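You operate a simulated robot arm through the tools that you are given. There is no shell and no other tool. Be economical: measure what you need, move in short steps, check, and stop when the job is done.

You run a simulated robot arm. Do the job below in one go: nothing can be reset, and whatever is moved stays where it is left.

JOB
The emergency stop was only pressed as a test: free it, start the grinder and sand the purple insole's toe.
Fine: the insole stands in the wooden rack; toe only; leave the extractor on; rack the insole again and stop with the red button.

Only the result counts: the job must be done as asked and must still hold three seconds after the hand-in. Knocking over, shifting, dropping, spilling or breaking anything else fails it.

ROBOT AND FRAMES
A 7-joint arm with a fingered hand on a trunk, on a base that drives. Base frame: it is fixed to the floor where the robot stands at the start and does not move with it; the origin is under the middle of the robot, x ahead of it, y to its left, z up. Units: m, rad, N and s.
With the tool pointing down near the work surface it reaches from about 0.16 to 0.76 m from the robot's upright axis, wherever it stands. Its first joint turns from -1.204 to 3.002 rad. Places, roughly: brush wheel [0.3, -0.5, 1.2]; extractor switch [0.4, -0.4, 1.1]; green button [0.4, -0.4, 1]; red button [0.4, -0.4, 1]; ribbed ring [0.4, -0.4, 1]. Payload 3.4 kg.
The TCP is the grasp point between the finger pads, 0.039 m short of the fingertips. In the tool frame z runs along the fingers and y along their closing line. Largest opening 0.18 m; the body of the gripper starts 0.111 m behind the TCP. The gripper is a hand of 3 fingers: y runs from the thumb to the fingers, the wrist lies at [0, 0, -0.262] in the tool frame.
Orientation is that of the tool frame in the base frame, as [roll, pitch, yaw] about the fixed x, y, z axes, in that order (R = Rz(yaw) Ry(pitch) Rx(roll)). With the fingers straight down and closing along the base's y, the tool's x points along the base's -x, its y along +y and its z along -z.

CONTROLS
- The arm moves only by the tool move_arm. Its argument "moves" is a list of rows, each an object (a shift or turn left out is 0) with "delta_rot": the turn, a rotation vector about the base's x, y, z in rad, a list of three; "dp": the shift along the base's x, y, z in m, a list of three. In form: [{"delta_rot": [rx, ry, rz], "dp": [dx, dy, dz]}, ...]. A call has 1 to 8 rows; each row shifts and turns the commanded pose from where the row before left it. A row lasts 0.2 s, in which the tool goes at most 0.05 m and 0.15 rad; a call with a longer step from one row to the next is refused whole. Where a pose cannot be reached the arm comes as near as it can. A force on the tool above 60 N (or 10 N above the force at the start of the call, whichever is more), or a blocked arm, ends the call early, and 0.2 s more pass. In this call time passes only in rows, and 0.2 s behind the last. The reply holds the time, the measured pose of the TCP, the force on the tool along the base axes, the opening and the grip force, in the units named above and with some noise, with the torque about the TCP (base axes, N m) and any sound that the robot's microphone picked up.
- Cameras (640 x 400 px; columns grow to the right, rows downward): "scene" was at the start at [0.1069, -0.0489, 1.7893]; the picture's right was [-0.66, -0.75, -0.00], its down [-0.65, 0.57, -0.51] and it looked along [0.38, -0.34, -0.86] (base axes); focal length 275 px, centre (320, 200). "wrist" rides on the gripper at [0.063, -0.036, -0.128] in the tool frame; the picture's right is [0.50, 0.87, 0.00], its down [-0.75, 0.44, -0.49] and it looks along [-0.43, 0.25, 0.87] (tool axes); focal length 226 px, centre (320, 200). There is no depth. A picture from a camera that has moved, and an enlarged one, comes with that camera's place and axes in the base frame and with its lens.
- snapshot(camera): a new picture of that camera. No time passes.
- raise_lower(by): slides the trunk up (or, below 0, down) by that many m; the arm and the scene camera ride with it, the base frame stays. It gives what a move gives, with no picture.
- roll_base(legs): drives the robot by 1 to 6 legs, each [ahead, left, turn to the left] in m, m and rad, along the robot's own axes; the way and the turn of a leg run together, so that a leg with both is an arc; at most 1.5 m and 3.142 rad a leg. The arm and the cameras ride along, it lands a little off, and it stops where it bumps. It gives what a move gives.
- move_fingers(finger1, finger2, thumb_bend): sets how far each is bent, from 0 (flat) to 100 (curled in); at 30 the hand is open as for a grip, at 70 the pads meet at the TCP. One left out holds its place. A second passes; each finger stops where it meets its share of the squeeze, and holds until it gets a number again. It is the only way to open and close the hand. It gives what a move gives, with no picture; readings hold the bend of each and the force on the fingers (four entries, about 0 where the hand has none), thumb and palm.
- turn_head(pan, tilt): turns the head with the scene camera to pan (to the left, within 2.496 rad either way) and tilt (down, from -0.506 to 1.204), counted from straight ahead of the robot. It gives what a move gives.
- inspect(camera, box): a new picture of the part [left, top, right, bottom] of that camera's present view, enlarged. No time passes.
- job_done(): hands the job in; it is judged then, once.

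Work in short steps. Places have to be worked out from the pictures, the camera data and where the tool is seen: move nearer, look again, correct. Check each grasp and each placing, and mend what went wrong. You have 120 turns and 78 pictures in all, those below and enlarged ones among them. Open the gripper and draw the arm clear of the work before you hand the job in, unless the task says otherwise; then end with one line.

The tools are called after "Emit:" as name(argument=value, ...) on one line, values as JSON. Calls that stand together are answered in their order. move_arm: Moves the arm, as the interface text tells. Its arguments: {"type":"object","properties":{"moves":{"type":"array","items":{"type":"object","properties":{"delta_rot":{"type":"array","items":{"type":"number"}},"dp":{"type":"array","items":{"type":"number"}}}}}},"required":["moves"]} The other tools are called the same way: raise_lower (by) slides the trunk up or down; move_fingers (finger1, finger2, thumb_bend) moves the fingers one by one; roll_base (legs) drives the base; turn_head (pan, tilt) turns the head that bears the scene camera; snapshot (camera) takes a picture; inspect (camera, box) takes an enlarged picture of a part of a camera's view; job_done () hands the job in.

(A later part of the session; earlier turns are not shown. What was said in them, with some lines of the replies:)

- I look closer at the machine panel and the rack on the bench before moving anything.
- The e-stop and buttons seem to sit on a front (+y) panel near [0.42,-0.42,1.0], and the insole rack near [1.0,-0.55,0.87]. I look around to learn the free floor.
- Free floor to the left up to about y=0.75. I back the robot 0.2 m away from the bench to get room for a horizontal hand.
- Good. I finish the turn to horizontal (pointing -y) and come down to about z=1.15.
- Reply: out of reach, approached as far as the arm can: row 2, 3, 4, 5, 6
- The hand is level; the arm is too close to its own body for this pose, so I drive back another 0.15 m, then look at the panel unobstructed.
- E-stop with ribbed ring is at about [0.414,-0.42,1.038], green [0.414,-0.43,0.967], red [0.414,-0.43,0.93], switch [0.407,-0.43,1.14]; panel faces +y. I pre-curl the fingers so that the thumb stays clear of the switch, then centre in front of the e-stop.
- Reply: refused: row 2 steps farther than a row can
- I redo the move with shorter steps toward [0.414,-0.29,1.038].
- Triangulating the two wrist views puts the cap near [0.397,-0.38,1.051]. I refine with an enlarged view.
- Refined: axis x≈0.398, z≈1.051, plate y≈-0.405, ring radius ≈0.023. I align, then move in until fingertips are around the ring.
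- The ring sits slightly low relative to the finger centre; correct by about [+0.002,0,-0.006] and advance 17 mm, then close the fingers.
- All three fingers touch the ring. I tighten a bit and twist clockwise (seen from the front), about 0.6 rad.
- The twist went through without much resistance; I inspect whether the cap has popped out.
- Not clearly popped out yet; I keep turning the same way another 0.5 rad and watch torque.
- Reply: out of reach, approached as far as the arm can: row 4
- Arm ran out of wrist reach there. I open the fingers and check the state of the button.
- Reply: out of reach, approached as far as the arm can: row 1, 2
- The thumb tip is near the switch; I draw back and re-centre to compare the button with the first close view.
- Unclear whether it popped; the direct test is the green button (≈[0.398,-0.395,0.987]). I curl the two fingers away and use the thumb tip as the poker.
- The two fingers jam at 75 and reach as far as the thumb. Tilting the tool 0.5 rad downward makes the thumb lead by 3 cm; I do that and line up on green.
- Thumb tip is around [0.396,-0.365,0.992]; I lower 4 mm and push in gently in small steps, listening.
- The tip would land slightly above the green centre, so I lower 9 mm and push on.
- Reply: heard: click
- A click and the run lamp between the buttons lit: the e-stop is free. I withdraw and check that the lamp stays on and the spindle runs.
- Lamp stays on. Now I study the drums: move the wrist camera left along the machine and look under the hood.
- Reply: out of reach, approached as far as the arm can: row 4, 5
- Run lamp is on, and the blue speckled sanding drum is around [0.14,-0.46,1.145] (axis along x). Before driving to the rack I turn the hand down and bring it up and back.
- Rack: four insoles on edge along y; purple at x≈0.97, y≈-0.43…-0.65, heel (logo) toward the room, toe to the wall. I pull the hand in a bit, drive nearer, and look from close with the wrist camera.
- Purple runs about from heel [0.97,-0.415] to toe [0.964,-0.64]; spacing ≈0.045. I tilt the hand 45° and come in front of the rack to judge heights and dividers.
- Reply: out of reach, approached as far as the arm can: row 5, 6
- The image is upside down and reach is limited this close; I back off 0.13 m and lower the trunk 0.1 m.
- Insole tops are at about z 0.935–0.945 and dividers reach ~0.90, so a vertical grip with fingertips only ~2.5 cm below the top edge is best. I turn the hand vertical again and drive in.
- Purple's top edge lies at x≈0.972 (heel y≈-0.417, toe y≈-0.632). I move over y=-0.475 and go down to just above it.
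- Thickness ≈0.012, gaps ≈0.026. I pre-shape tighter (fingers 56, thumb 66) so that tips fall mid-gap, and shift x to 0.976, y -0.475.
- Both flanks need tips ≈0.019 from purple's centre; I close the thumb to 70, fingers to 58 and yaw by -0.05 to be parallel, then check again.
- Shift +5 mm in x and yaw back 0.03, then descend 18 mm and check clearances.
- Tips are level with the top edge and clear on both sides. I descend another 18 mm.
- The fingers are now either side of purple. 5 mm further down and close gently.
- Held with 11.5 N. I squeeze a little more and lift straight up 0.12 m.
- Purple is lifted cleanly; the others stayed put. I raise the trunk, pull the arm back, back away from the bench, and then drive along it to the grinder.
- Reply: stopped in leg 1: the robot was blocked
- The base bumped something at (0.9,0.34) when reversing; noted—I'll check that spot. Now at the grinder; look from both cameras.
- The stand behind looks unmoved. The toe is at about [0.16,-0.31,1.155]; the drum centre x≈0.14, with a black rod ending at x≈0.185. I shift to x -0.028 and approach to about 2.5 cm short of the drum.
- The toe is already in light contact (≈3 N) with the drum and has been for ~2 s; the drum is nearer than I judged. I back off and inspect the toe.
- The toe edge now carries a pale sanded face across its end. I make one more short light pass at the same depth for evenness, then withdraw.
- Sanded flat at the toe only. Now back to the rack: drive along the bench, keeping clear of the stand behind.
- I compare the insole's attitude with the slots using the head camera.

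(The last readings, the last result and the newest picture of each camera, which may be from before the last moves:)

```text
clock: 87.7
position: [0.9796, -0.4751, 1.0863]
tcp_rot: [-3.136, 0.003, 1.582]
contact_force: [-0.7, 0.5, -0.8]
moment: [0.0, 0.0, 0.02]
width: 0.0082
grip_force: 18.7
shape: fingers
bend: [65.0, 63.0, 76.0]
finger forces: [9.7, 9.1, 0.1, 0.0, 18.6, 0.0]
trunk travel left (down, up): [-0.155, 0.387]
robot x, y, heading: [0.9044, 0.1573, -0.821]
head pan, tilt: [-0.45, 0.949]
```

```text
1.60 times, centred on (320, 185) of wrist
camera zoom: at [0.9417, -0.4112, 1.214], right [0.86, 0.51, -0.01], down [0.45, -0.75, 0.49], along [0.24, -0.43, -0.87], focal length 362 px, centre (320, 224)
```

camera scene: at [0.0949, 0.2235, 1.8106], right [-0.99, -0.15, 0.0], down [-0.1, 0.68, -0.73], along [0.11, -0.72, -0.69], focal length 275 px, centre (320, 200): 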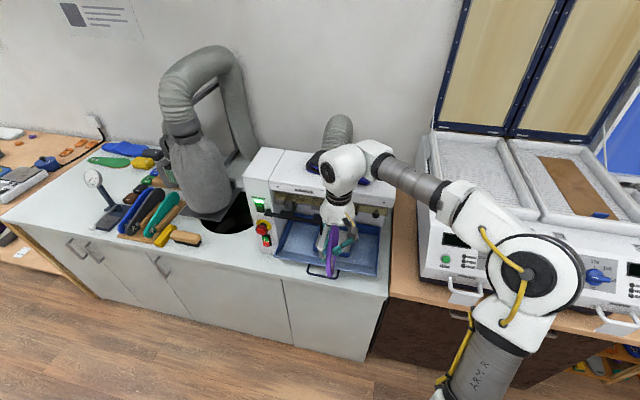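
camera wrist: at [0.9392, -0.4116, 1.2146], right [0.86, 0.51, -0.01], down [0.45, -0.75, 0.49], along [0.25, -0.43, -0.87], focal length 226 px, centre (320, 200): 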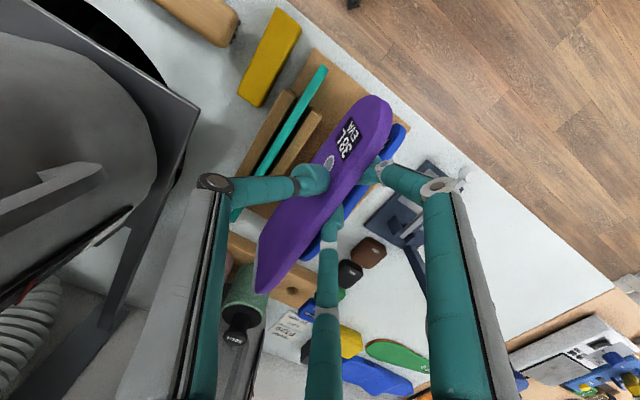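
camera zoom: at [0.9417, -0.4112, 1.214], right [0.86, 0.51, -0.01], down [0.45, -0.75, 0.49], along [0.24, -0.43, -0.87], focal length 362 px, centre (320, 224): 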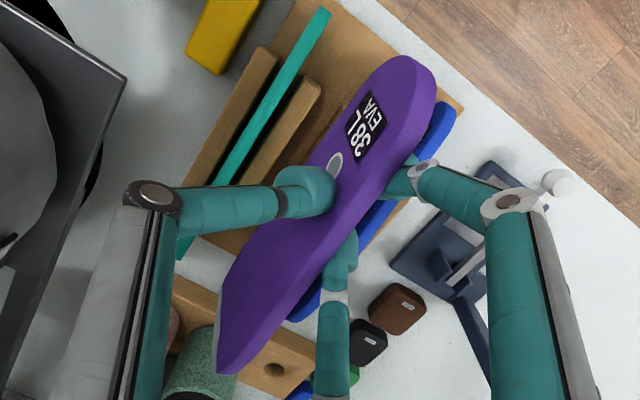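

Emit:
inspect(camera="scene", box=[425, 185, 505, 245])

Emit:
inspect(camera="scene", box=[435, 175, 515, 275])

```text
6.67 times, centred on (465, 215) of scene
camera zoom: at [1.0618, -0.0693, 1.662], right [-0.96, -0.3, 0.0], down [-0.24, 0.78, -0.58], along [0.17, -0.55, -0.82], focal length 1834 px, centre (-647, 100)
```

zoom: 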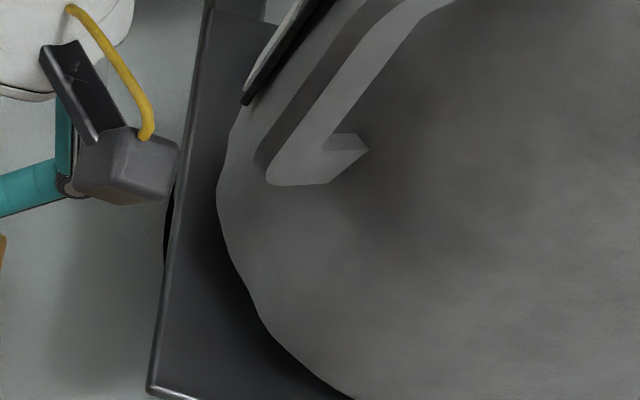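

```text
4.00 times, centred on (475, 225) of scene
camera zoom: at [1.0618, -0.0693, 1.662], right [-0.96, -0.3, 0.0], down [-0.24, 0.78, -0.58], along [0.17, -0.55, -0.82], focal length 1101 px, centre (-300, 100)
```

zoom: 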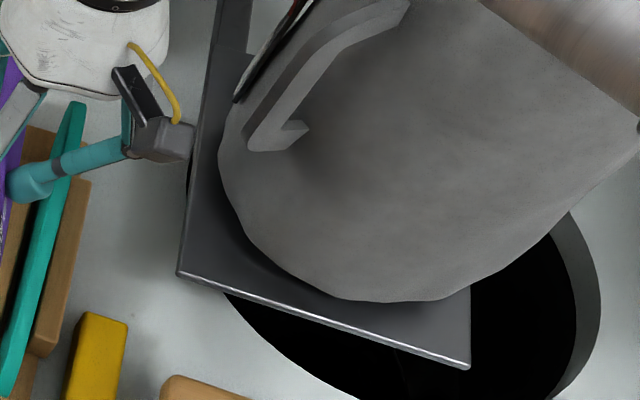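

I mis-aimed; the insole is around (393,220) in the full view.

Emit:
inspect(camera="scene", box=[350, 175, 440, 255])

```text
5.00 times, centred on (395, 215) of scene
camera zoom: at [1.0618, -0.0693, 1.662], right [-0.96, -0.3, 0.0], down [-0.24, 0.78, -0.58], along [0.17, -0.55, -0.82], focal length 1376 px, centre (-55, 125)
```

zoom: 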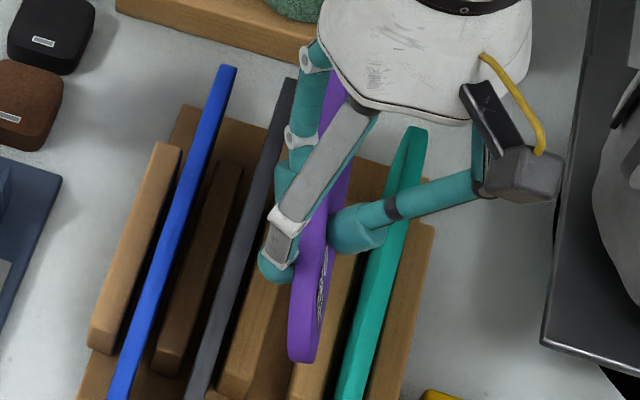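

The insole leans ≈0.25 rad in the grip (top toward +x) and is yawed ≈0.1 vs the slots. I turn the hand by -0.2 about y and -0.09 about z, lower a little and check again.

Emit:
move_arm(moves=[{"delta_rot": [0, -0.1, -0.045], "dp": [-0.004, 0, 0]}, {"delta_rot": [0, -0.1, -0.045], "dp": [-0.004, 0, 0]}, {"dp": [0, 0, -0.025]}, {"dp": [0, 0, 0]}])

Emit:
inspect(camera="scene", box=[350, 175, 440, 255])

```text
clock: 88.7
position: [0.9678, -0.4768, 1.0617]
tcp_rot: [2.948, -0.006, 1.491]
contact_force: [0.1, -0.5, 0.7]
moment: [0.04, -0.01, 0.0]
width: 0.0082
grip_force: 18.5
shape: fingers
bend: [65.0, 64.0, 76.0]
finger forces: [9.6, 9.0, 0.1, 0.0, 18.7, 0.1]
trunk travel left (down, up): [-0.155, 0.387]
robot x, y, heading: [0.8997, 0.1548, -0.822]
head pan, tilt: [-0.45, 0.949]
```

```text
5.00 times, centred on (395, 215) of scene
camera zoom: at [1.0579, -0.0712, 1.6621], right [-0.96, -0.3, 0.0], down [-0.24, 0.78, -0.58], along [0.17, -0.55, -0.82], focal length 1376 px, centre (-55, 125)
```

zoom: 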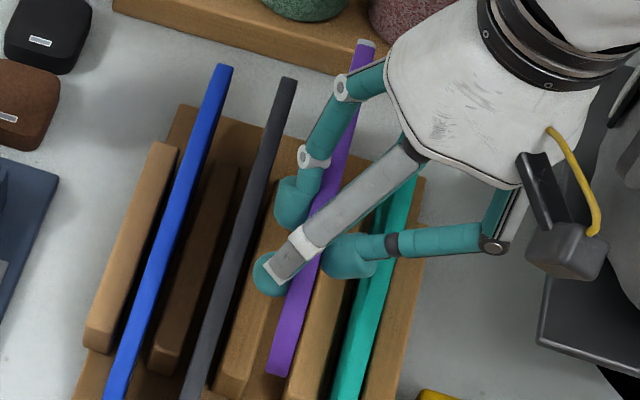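

Now parallel and upright. It is about 8 mm too far +x relative to its slot; I shift -0.008 x, -0.006 y, and lower to just above the dividers.

Emit:
move_arm(moves=[{"dp": [-0.008, -0.006, 0]}, {"dp": [0, 0, -0.03]}, {"dp": [0, 0, -0.035]}, {"dp": [0, 0, 0]}])

Emit:
inspect(camera="scene", box=[350, 185, 440, 265])

```text
clock: 89.7
position: [0.9595, -0.4832, 0.996]
tcp_rot: [2.949, -0.005, 1.491]
contact_force: [0.6, 0.7, -0.3]
moment: [0.02, 0.0, -0.01]
width: 0.0084
grip_force: 19.1
shape: fingers
bend: [65.0, 64.0, 76.0]
finger forces: [9.6, 9.2, 0.1, 0.0, 18.5, 0.1]
trunk travel left (down, up): [-0.155, 0.387]
robot x, y, heading: [0.9012, 0.1581, -0.821]
head pan, tilt: [-0.45, 0.949]
```

```text
5.00 times, centred on (395, 225) of scene
camera zoom: at [1.0566, -0.0731, 1.662], right [-0.96, -0.3, 0.0], down [-0.24, 0.78, -0.58], along [0.17, -0.55, -0.82], focal length 1376 px, centre (-55, 75)
```

zoom: 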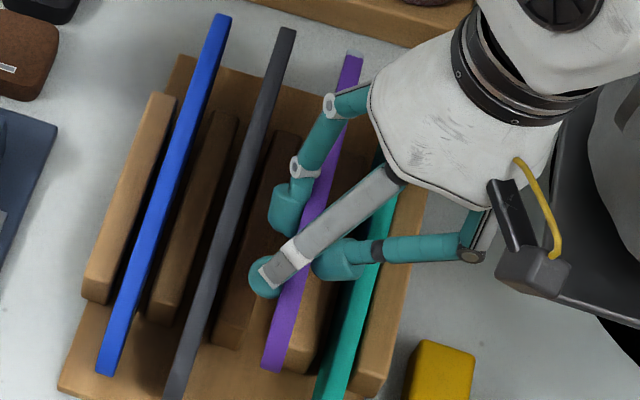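

Alignment predicts seating within about 2 mm. I lower in small steps and watch the force.

Emit:
move_arm(moves=[{"dp": [0, 0, -0.01]}, {"dp": [0, 0, -0.008]}, {"dp": [0, 0, -0.006]}])

Emit:
inspect(camera="scene", box=[350, 185, 440, 265])

```text
clock: 90.5
position: [0.9599, -0.4818, 0.9712]
tcp_rot: [2.949, -0.006, 1.49]
contact_force: [-0.1, 0.1, 0.7]
moment: [-0.07, -0.04, 0.06]
width: 0.0081
grip_force: 18.7
shape: fingers
bend: [65.0, 64.0, 76.0]
finger forces: [9.9, 9.2, 0.0, 0.0, 19.2, 0.0]
trunk travel left (down, up): [-0.155, 0.387]
robot x, y, heading: [0.8969, 0.1537, -0.82]
head pan, tilt: [-0.45, 0.949]
```

```text
5.00 times, centred on (395, 225) of scene
camera zoom: at [1.0571, -0.0723, 1.662], right [-0.96, -0.3, 0.0], down [-0.24, 0.78, -0.58], along [0.17, -0.55, -0.82], focal length 1376 px, centre (-55, 75)
```

zoom: 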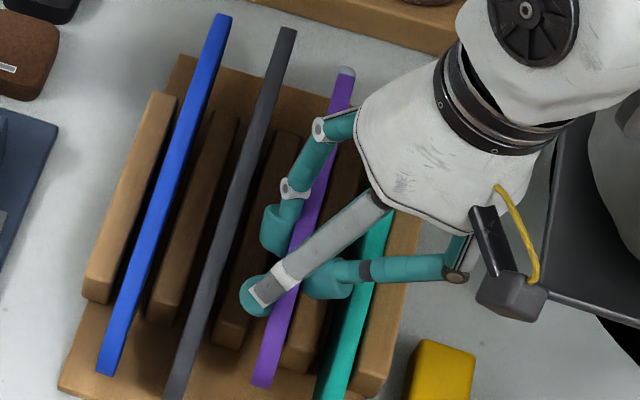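

It slides between the dividers. Continue down gently until it rests on the bottom.

Emit:
move_arm(moves=[{"dp": [0, 0, -0.004]}, {"dp": [0, 0, -0.004]}])

Emit:
move_arm(moves=[{"dp": [0, 0, -0.003]}])

```text
clock: 91.0
position: [0.96, -0.4832, 0.9634]
tcp_rot: [2.946, -0.004, 1.492]
contact_force: [0.5, 1.9, 2.2]
moment: [-0.16, 0.01, -0.01]
width: 0.0084
grip_force: 19.6
shape: fingers
bend: [65.0, 65.0, 76.0]
finger forces: [10.1, 9.1, 0.0, 0.0, 19.7, 0.1]
trunk travel left (down, up): [-0.155, 0.387]
robot x, y, heading: [0.9001, 0.1547, -0.819]
head pan, tilt: [-0.45, 0.949]
```

```text
clock: 91.5
position: [0.9595, -0.4834, 0.9598]
tcp_rot: [2.948, -0.007, 1.49]
contact_force: [-0.3, 2.1, 2.9]
moment: [-0.18, -0.05, -0.03]
width: 0.0083
grip_force: 19.3
shape: fingers
bend: [64.0, 65.0, 76.0]
finger forces: [9.9, 9.3, 0.0, 0.0, 19.5, 0.0]
trunk travel left (down, up): [-0.155, 0.387]
robot x, y, heading: [0.8975, 0.1583, -0.814]
head pan, tilt: [-0.45, 0.949]
```

Light bottom contact (≈3 N). I release with small openings so the neighbours aren't touched.

Emit:
move_fingers(finger1=60, finger2=60, thumb_bend=72)

Emit:
inspect(camera="scene", box=[350, 185, 440, 265])

```text
clock: 92.5
position: [0.9609, -0.4841, 0.9599]
tcp_rot: [2.948, -0.007, 1.489]
contact_force: [0.5, -1.1, 0.3]
moment: [-0.01, 0.02, 0.0]
width: 0.0151
grip_force: 2.8
shape: fingers
bend: [60.0, 61.0, 71.0]
finger forces: [1.3, 1.4, 0.0, 0.0, 2.8, 0.0]
trunk travel left (down, up): [-0.155, 0.387]
robot x, y, heading: [0.9012, 0.1581, -0.816]
head pan, tilt: [-0.45, 0.949]
```

```text
5.00 times, centred on (395, 225) of scene
camera zoom: at [1.0572, -0.0732, 1.6618], right [-0.96, -0.3, 0.0], down [-0.24, 0.78, -0.58], along [0.17, -0.55, -0.82], focal length 1376 px, centre (-55, 75)
```

zoom: 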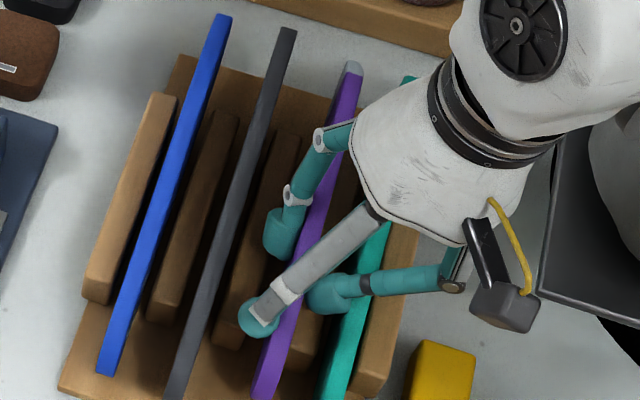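

Still 2.8 N residual; open a bit more.

Emit:
move_fingers(finger1=57, finger2=57, thumb_bend=69)

Emit:
move_arm(moves=[{"dp": [-0.001, 0, 0.008]}, {"dp": [-0.002, 0, 0.01]}, {"dp": [-0.002, 0, 0.012]}])

Emit:
inspect(camera="scene", box=[350, 185, 440, 265])

```text
clock: 93.5
position: [0.9596, -0.4815, 0.9612]
tcp_rot: [2.948, -0.005, 1.49]
contact_force: [0.3, -0.5, 0.8]
moment: [-0.05, 0.02, 0.02]
width: 0.0267
grip_force: 0.0
shape: fingers
bend: [56.0, 56.0, 69.0]
finger forces: [0.1, 0.1, 0.0, 0.0, 0.1, 0.0]
trunk travel left (down, up): [-0.155, 0.387]
robot x, y, heading: [0.8994, 0.1551, -0.823]
head pan, tilt: [-0.45, 0.949]
```

```text
clock: 94.2
position: [0.9536, -0.4824, 0.99]
tcp_rot: [2.947, -0.005, 1.488]
contact_force: [0.4, 0.2, 0.0]
moment: [-0.02, 0.01, -0.01]
width: 0.0268
grip_force: 0.1
shape: fingers
bend: [56.0, 56.0, 69.0]
finger forces: [0.0, 0.1, 0.0, 0.0, 0.1, 0.1]
trunk travel left (down, up): [-0.155, 0.387]
robot x, y, heading: [0.8996, 0.155, -0.825]
head pan, tilt: [-0.45, 0.949]
```

```text
5.00 times, centred on (395, 225) of scene
camera zoom: at [1.057, -0.0725, 1.662], right [-0.96, -0.3, 0.0], down [-0.24, 0.78, -0.58], along [0.17, -0.55, -0.82], focal length 1376 px, centre (-55, 75)
```

zoom: 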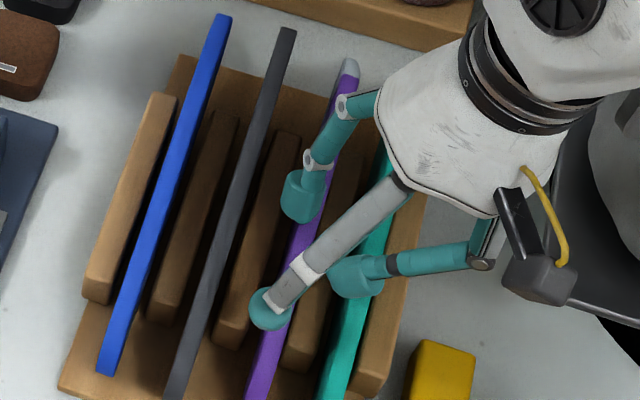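

The insole stands upright in its slot and the neighbours are untouched. I raise out fully and level the hand.

Emit:
move_arm(moves=[{"dp": [-0.004, 0, 0.02]}, {"dp": [-0.005, 0, 0.025]}, {"dp": [-0.006, 0, 0.03]}, {"dp": [-0.006, 0, 0.04]}, {"delta_rot": [0, 0.1, 0], "dp": [0, 0.02, 0.04]}, {"delta_rot": [0, 0.1, 0], "dp": [0, 0.03, 0.03]}, {"dp": [0, 0.045, 0.01]}, {"dp": [0, 0.045, 0]}])

Emit:
move_arm(moves=[{"delta_rot": [0, 0, 0.14]}, {"delta_rot": [0, 0, 0.14]}, {"delta_rot": [0, 0, 0.14]}, {"delta_rot": [0, 0, 0.14]}, {"delta_rot": [0, 0, 0.14]}, {"delta_rot": [0, 0, 0.13]}])

Emit:
inspect(camera="scene", box=[320, 150, 460, 290])

```text
clock: 96.0
position: [0.934, -0.3415, 1.186]
tcp_rot: [-3.136, 0.01, 1.49]
contact_force: [0.4, 0.2, -0.2]
moment: [0.0, -0.03, 0.01]
width: 0.0269
grip_force: 0.1
shape: fingers
bend: [56.0, 56.0, 69.0]
finger forces: [0.0, 0.0, 0.1, 0.0, 0.0, 0.1]
trunk travel left (down, up): [-0.155, 0.387]
robot x, y, heading: [0.9019, 0.1588, -0.819]
head pan, tilt: [-0.45, 0.949]
```

```text
clock: 97.5
position: [0.9324, -0.3437, 1.1853]
tcp_rot: [-3.137, 0.01, 2.323]
contact_force: [-0.6, 0.1, -0.4]
moment: [-0.02, 0.02, -0.02]
width: 0.0267
grip_force: 0.1
shape: fingers
bend: [56.0, 56.0, 69.0]
finger forces: [0.1, 0.1, 0.1, 0.1, 0.0, 0.0]
trunk travel left (down, up): [-0.155, 0.387]
robot x, y, heading: [0.9021, 0.1548, -0.824]
head pan, tilt: [-0.45, 0.949]
```

```text
2.86 times, centred on (390, 220) of scene
camera zoom: at [1.0571, -0.0722, 1.662], right [-0.96, -0.3, 0.0], down [-0.24, 0.78, -0.58], along [0.17, -0.55, -0.82], focal length 786 px, centre (120, 143)
```

zoom: 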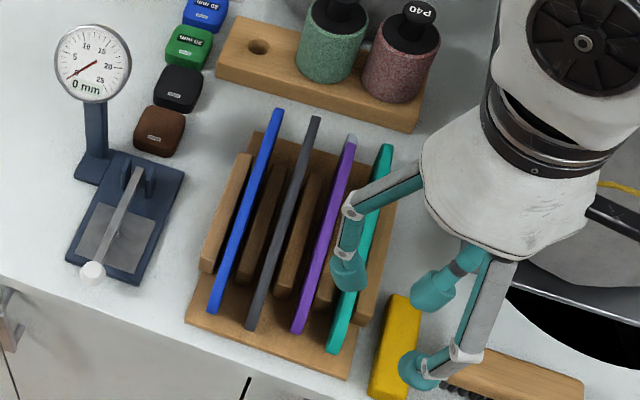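

Racked neatly. Now to the red button: raise the trunk, back off, drive back to the panel and restore heading 0.

Emit:
raise_lower(by=0.12)

Emit:
roll_base(legs=[[-0.117, 0.109, 0], [-0.635, -0.639, 0], [0, 0, 0.822]])

Emit:
move_fingers(finger1=75, finger2=75, thumb_bend=50)

```text
clock: 99.0
position: [0.9338, -0.3444, 1.3051]
tcp_rot: [-3.136, 0.008, 2.322]
contact_force: [0.0, -0.7, -0.4]
moment: [0.0, 0.01, -0.01]
width: 0.0269
grip_force: 0.0
shape: fingers
bend: [56.0, 56.0, 69.0]
finger forces: [0.0, 0.1, 0.0, 0.0, 0.1, 0.0]
trunk travel left (down, up): [-0.275, 0.267]
robot x, y, heading: [0.8969, 0.1553, -0.823]
head pan, tilt: [-0.45, 0.949]
```

```text
clock: 106.8
position: [0.3902, 0.0157, 1.3025]
tcp_rot: [3.133, 0.011, 3.139]
contact_force: [-0.3, 0.5, 0.2]
moment: [0.02, 0.02, 0.0]
width: 0.0272
grip_force: 0.0
shape: fingers
bend: [56.0, 56.0, 69.0]
finger forces: [0.0, 0.1, 0.1, 0.0, 0.0, 0.0]
trunk travel left (down, up): [-0.275, 0.267]
robot x, y, heading: [0.0002, 0.3492, -0.0]
head pan, tilt: [-0.45, 0.949]
```

```text
clock: 107.8
position: [0.3907, 0.0324, 1.3064]
tcp_rot: [-3.138, 0.012, 3.138]
contact_force: [0.2, 0.6, -0.2]
moment: [-0.03, 0.0, 0.0]
width: 0.0348
grip_force: 0.1
shape: fingers
bend: [73.0, 73.0, 50.0]
finger forces: [0.0, 0.1, 0.1, 0.1, 0.1, 0.1]
trunk travel left (down, up): [-0.275, 0.267]
robot x, y, heading: [0.004, 0.3474, -0.003]
head pan, tilt: [-0.45, 0.949]
```

Fingers set for poking. Turn to the same attitude that pressed green and come in front of the panel.

Emit:
move_arm(moves=[{"delta_rot": [-0.15, 0, 0], "dp": [0.001, -0.035, -0.03]}, {"delta_rot": [-0.15, 0, 0], "dp": [0.001, -0.035, -0.03]}, {"delta_rot": [-0.15, 0, 0], "dp": [0.001, -0.035, -0.03]}, {"delta_rot": [-0.15, 0, 0], "dp": [0.001, -0.035, -0.03]}, {"delta_rot": [-0.15, 0, 0], "dp": [0.001, -0.035, -0.03]}, {"delta_rot": [-0.15, 0, 0], "dp": [0.001, -0.035, -0.03]}, {"delta_rot": [-0.15, 0, 0], "dp": [0.001, -0.035, -0.03]}, {"delta_rot": [-0.022, 0, 0], "dp": [0, -0.03, -0.03]}])

Emit:
move_arm(moves=[{"dp": [0, 0, -0.04]}, {"dp": [0, 0, -0.04]}, {"dp": [0, 0, -0.03]}, {"dp": [0, 0, 0]}])

Emit:
snapshot(camera="wrist")

```text
clock: 109.6
position: [0.3946, -0.2393, 1.0681]
tcp_rot: [-2.062, 0.01, -3.132]
contact_force: [-0.3, -0.9, -0.5]
moment: [0.06, 0.0, -0.02]
width: 0.0348
grip_force: 0.1
shape: fingers
bend: [73.0, 73.0, 50.0]
finger forces: [0.0, 0.1, 0.0, 0.1, 0.0, 0.0]
trunk travel left (down, up): [-0.275, 0.267]
robot x, y, heading: [-0.0021, 0.3447, 0.003]
head pan, tilt: [-0.45, 0.949]
```

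```text
clock: 110.6
position: [0.3972, -0.2381, 0.9577]
tcp_rot: [-2.063, 0.01, -3.132]
contact_force: [-0.2, -0.3, 0.1]
moment: [0.02, -0.02, -0.03]
width: 0.0346
grip_force: 0.0
shape: fingers
bend: [73.0, 73.0, 50.0]
finger forces: [0.0, 0.0, 0.0, 0.0, 0.0, 0.1]
trunk travel left (down, up): [-0.275, 0.267]
robot x, y, heading: [0.0067, 0.3464, -0.0]
head pan, tilt: [-0.45, 0.949]
```

```text
8 pictures are left
camera wrist: at [0.3318, -0.1422, 1.0502], right [-0.5, 0.4, -0.77], down [0.75, 0.65, -0.14], along [0.44, -0.65, -0.62], focal length 226 px, centre (320, 200)
```

wrist: 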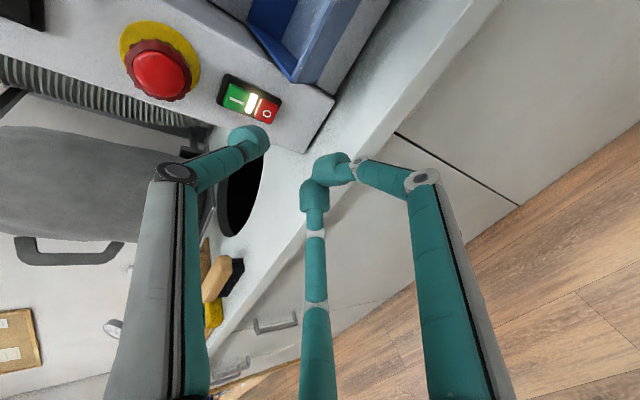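

Lower to the red's height and approach to ~1.5 cm short.

Emit:
move_arm(moves=[{"dp": [0, -0.02, -0.036]}, {"dp": [0, -0.03, 0]}, {"dp": [0, -0.027, 0]}, {"dp": [0, 0, 0]}])

Emit:
inspect(camera="wrist", box=[200, 60, 360, 180])

```text
clock: 111.6
position: [0.3961, -0.3153, 0.9214]
tcp_rot: [-2.062, 0.006, -3.131]
contact_force: [0.8, -0.2, 0.1]
moment: [-0.04, -0.01, -0.04]
width: 0.0347
grip_force: 0.0
shape: fingers
bend: [73.0, 73.0, 50.0]
finger forces: [0.1, 0.0, 0.0, 0.0, 0.0, 0.1]
trunk travel left (down, up): [-0.275, 0.267]
robot x, y, heading: [0.0015, 0.3492, -0.005]
head pan, tilt: [-0.45, 0.949]
```

```text
3.33 times, centred on (280, 120) of wrist
camera zoom: at [0.332, -0.2195, 1.0136], right [-0.5, 0.4, -0.77], down [0.75, 0.65, -0.15], along [0.44, -0.65, -0.63], focal length 754 px, centre (453, 467)
```

zoom: 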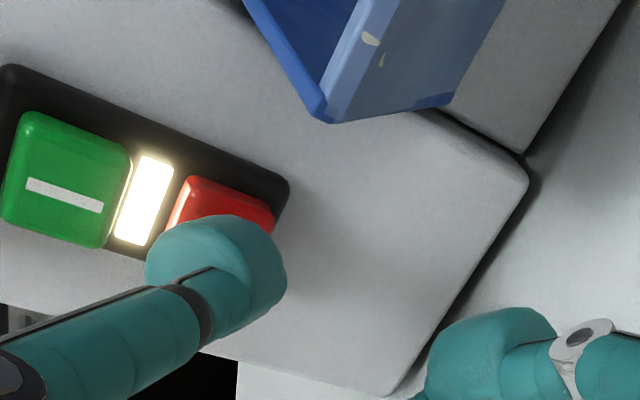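

Slightly lower by 3 mm and press in small steps.

Emit:
move_arm(moves=[{"dp": [0, -0.004, -0.003]}, {"dp": [0, -0.005, 0]}, {"dp": [0, -0.004, 0]}, {"dp": [0, -0.003, 0]}])

Emit:
inspect(camera="wrist", box=[200, 60, 360, 180])

```text
clock: 112.6
position: [0.3968, -0.3335, 0.9173]
tcp_rot: [-2.064, 0.007, -3.131]
contact_force: [-1.1, 2.7, 0.3]
moment: [-0.12, -0.02, -0.08]
width: 0.033
grip_force: 0.9
shape: fingers
bend: [73.0, 73.0, 51.0]
finger forces: [0.0, 0.0, 0.0, 0.0, 2.9, 0.0]
trunk travel left (down, up): [-0.275, 0.267]
robot x, y, heading: [0.0017, 0.3474, -0.0]
head pan, tilt: [-0.45, 0.949]
heard: click
```

```text
3.33 times, centred on (280, 120) of wrist
camera zoom: at [0.3322, -0.2371, 1.0093], right [-0.5, 0.41, -0.77], down [0.75, 0.65, -0.14], along [0.44, -0.65, -0.63], focal length 754 px, centre (453, 467)
```

zoom: 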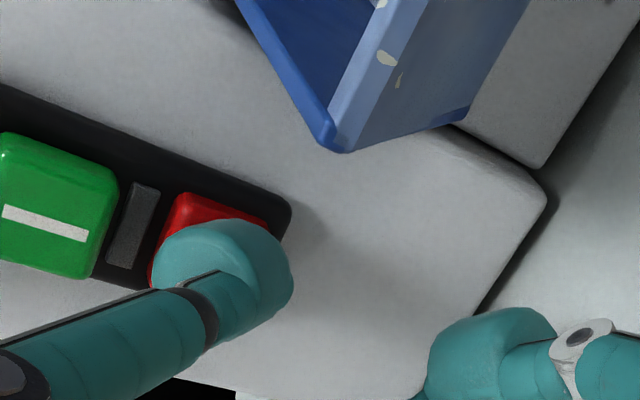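

Click, and the run lamp is out. I draw straight back, raise, open the hand and check the panel.

Emit:
move_arm(moves=[{"dp": [0, 0.02, 0]}, {"dp": [0, 0.04, 0]}, {"dp": [0, 0.045, 0]}, {"dp": [0, 0.03, 0.03]}, {"dp": [0, 0.0, 0.045]}, {"dp": [0, 0.0, 0.045]}])

Emit:
move_fingers(finger1=30, finger2=30, thumb_bend=30)

Emit:
snapshot(camera="wrist")

Emit:
snapshot(camera="scene")

```text
clock: 114.0
position: [0.3964, -0.2005, 1.0379]
tcp_rot: [-2.067, 0.007, -3.131]
contact_force: [0.6, -0.5, -0.4]
moment: [0.01, 0.0, 0.02]
width: 0.0348
grip_force: 0.0
shape: fingers
bend: [73.0, 73.0, 50.0]
finger forces: [0.1, 0.0, 0.0, 0.0, 0.1, 0.0]
trunk travel left (down, up): [-0.275, 0.267]
robot x, y, heading: [0.0002, 0.3482, -0.0]
head pan, tilt: [-0.45, 0.949]
```

```text
clock: 115.0
position: [0.3968, -0.1996, 1.0369]
tcp_rot: [-2.065, 0.007, -3.133]
contact_force: [0.5, 1.4, -0.2]
moment: [0.0, 0.0, 0.02]
width: 0.1515
grip_force: 0.1
shape: fingers
bend: [30.0, 30.0, 30.0]
finger forces: [0.0, 0.0, 0.0, 0.0, 0.0, 0.1]
trunk travel left (down, up): [-0.275, 0.267]
robot x, y, heading: [0.0037, 0.3449, -0.002]
head pan, tilt: [-0.45, 0.949]
```

```text
5 pictures are left
camera wrist: at [0.3319, -0.1035, 1.1293], right [-0.5, 0.41, -0.77], down [0.75, 0.65, -0.14], along [0.44, -0.65, -0.63], focal length 226 px, centre (320, 200)
```

wrist: 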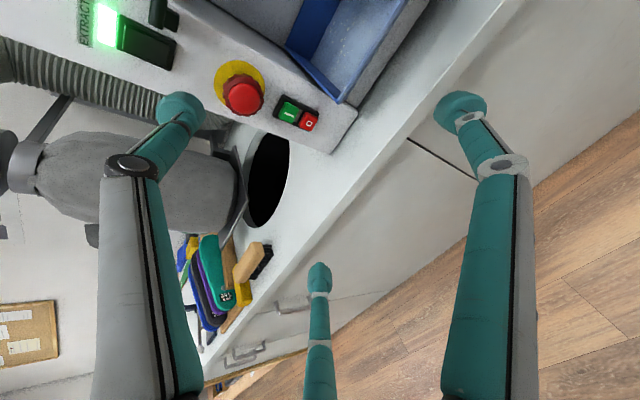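

```text
4 pictures are left
camera scene: at [0.1266, 0.3054, 1.7951], right [-0.44, -0.9, 0.0], down [-0.73, 0.36, -0.58], along [0.52, -0.25, -0.82], focal length 275 px, centre (320, 200)
```

scene: 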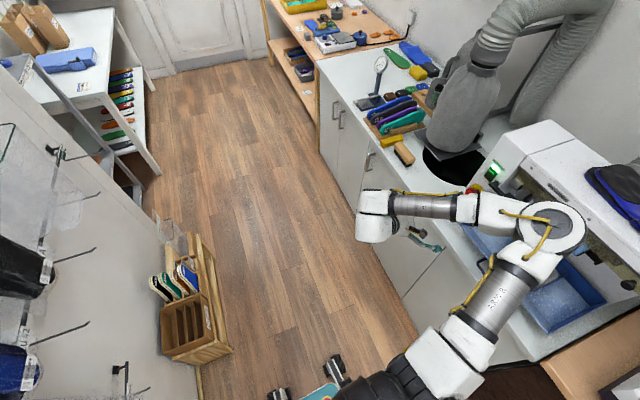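

The extractor is lit, the run lamp is off, the e-stop is released and the insoles are all upright. The hand is open and clear, so I hand in.

Emit:
job_done()

```text
The job is handed in.
```

I freed the emergency stop, ran the grinder, sanded only the toe of the purple insole and put it back in its slot. I then stopped the grinder with the red button and left the extractor on. The base bumped something once, near the floor stand, while reversing; the stand looked unmoved in later pictures.
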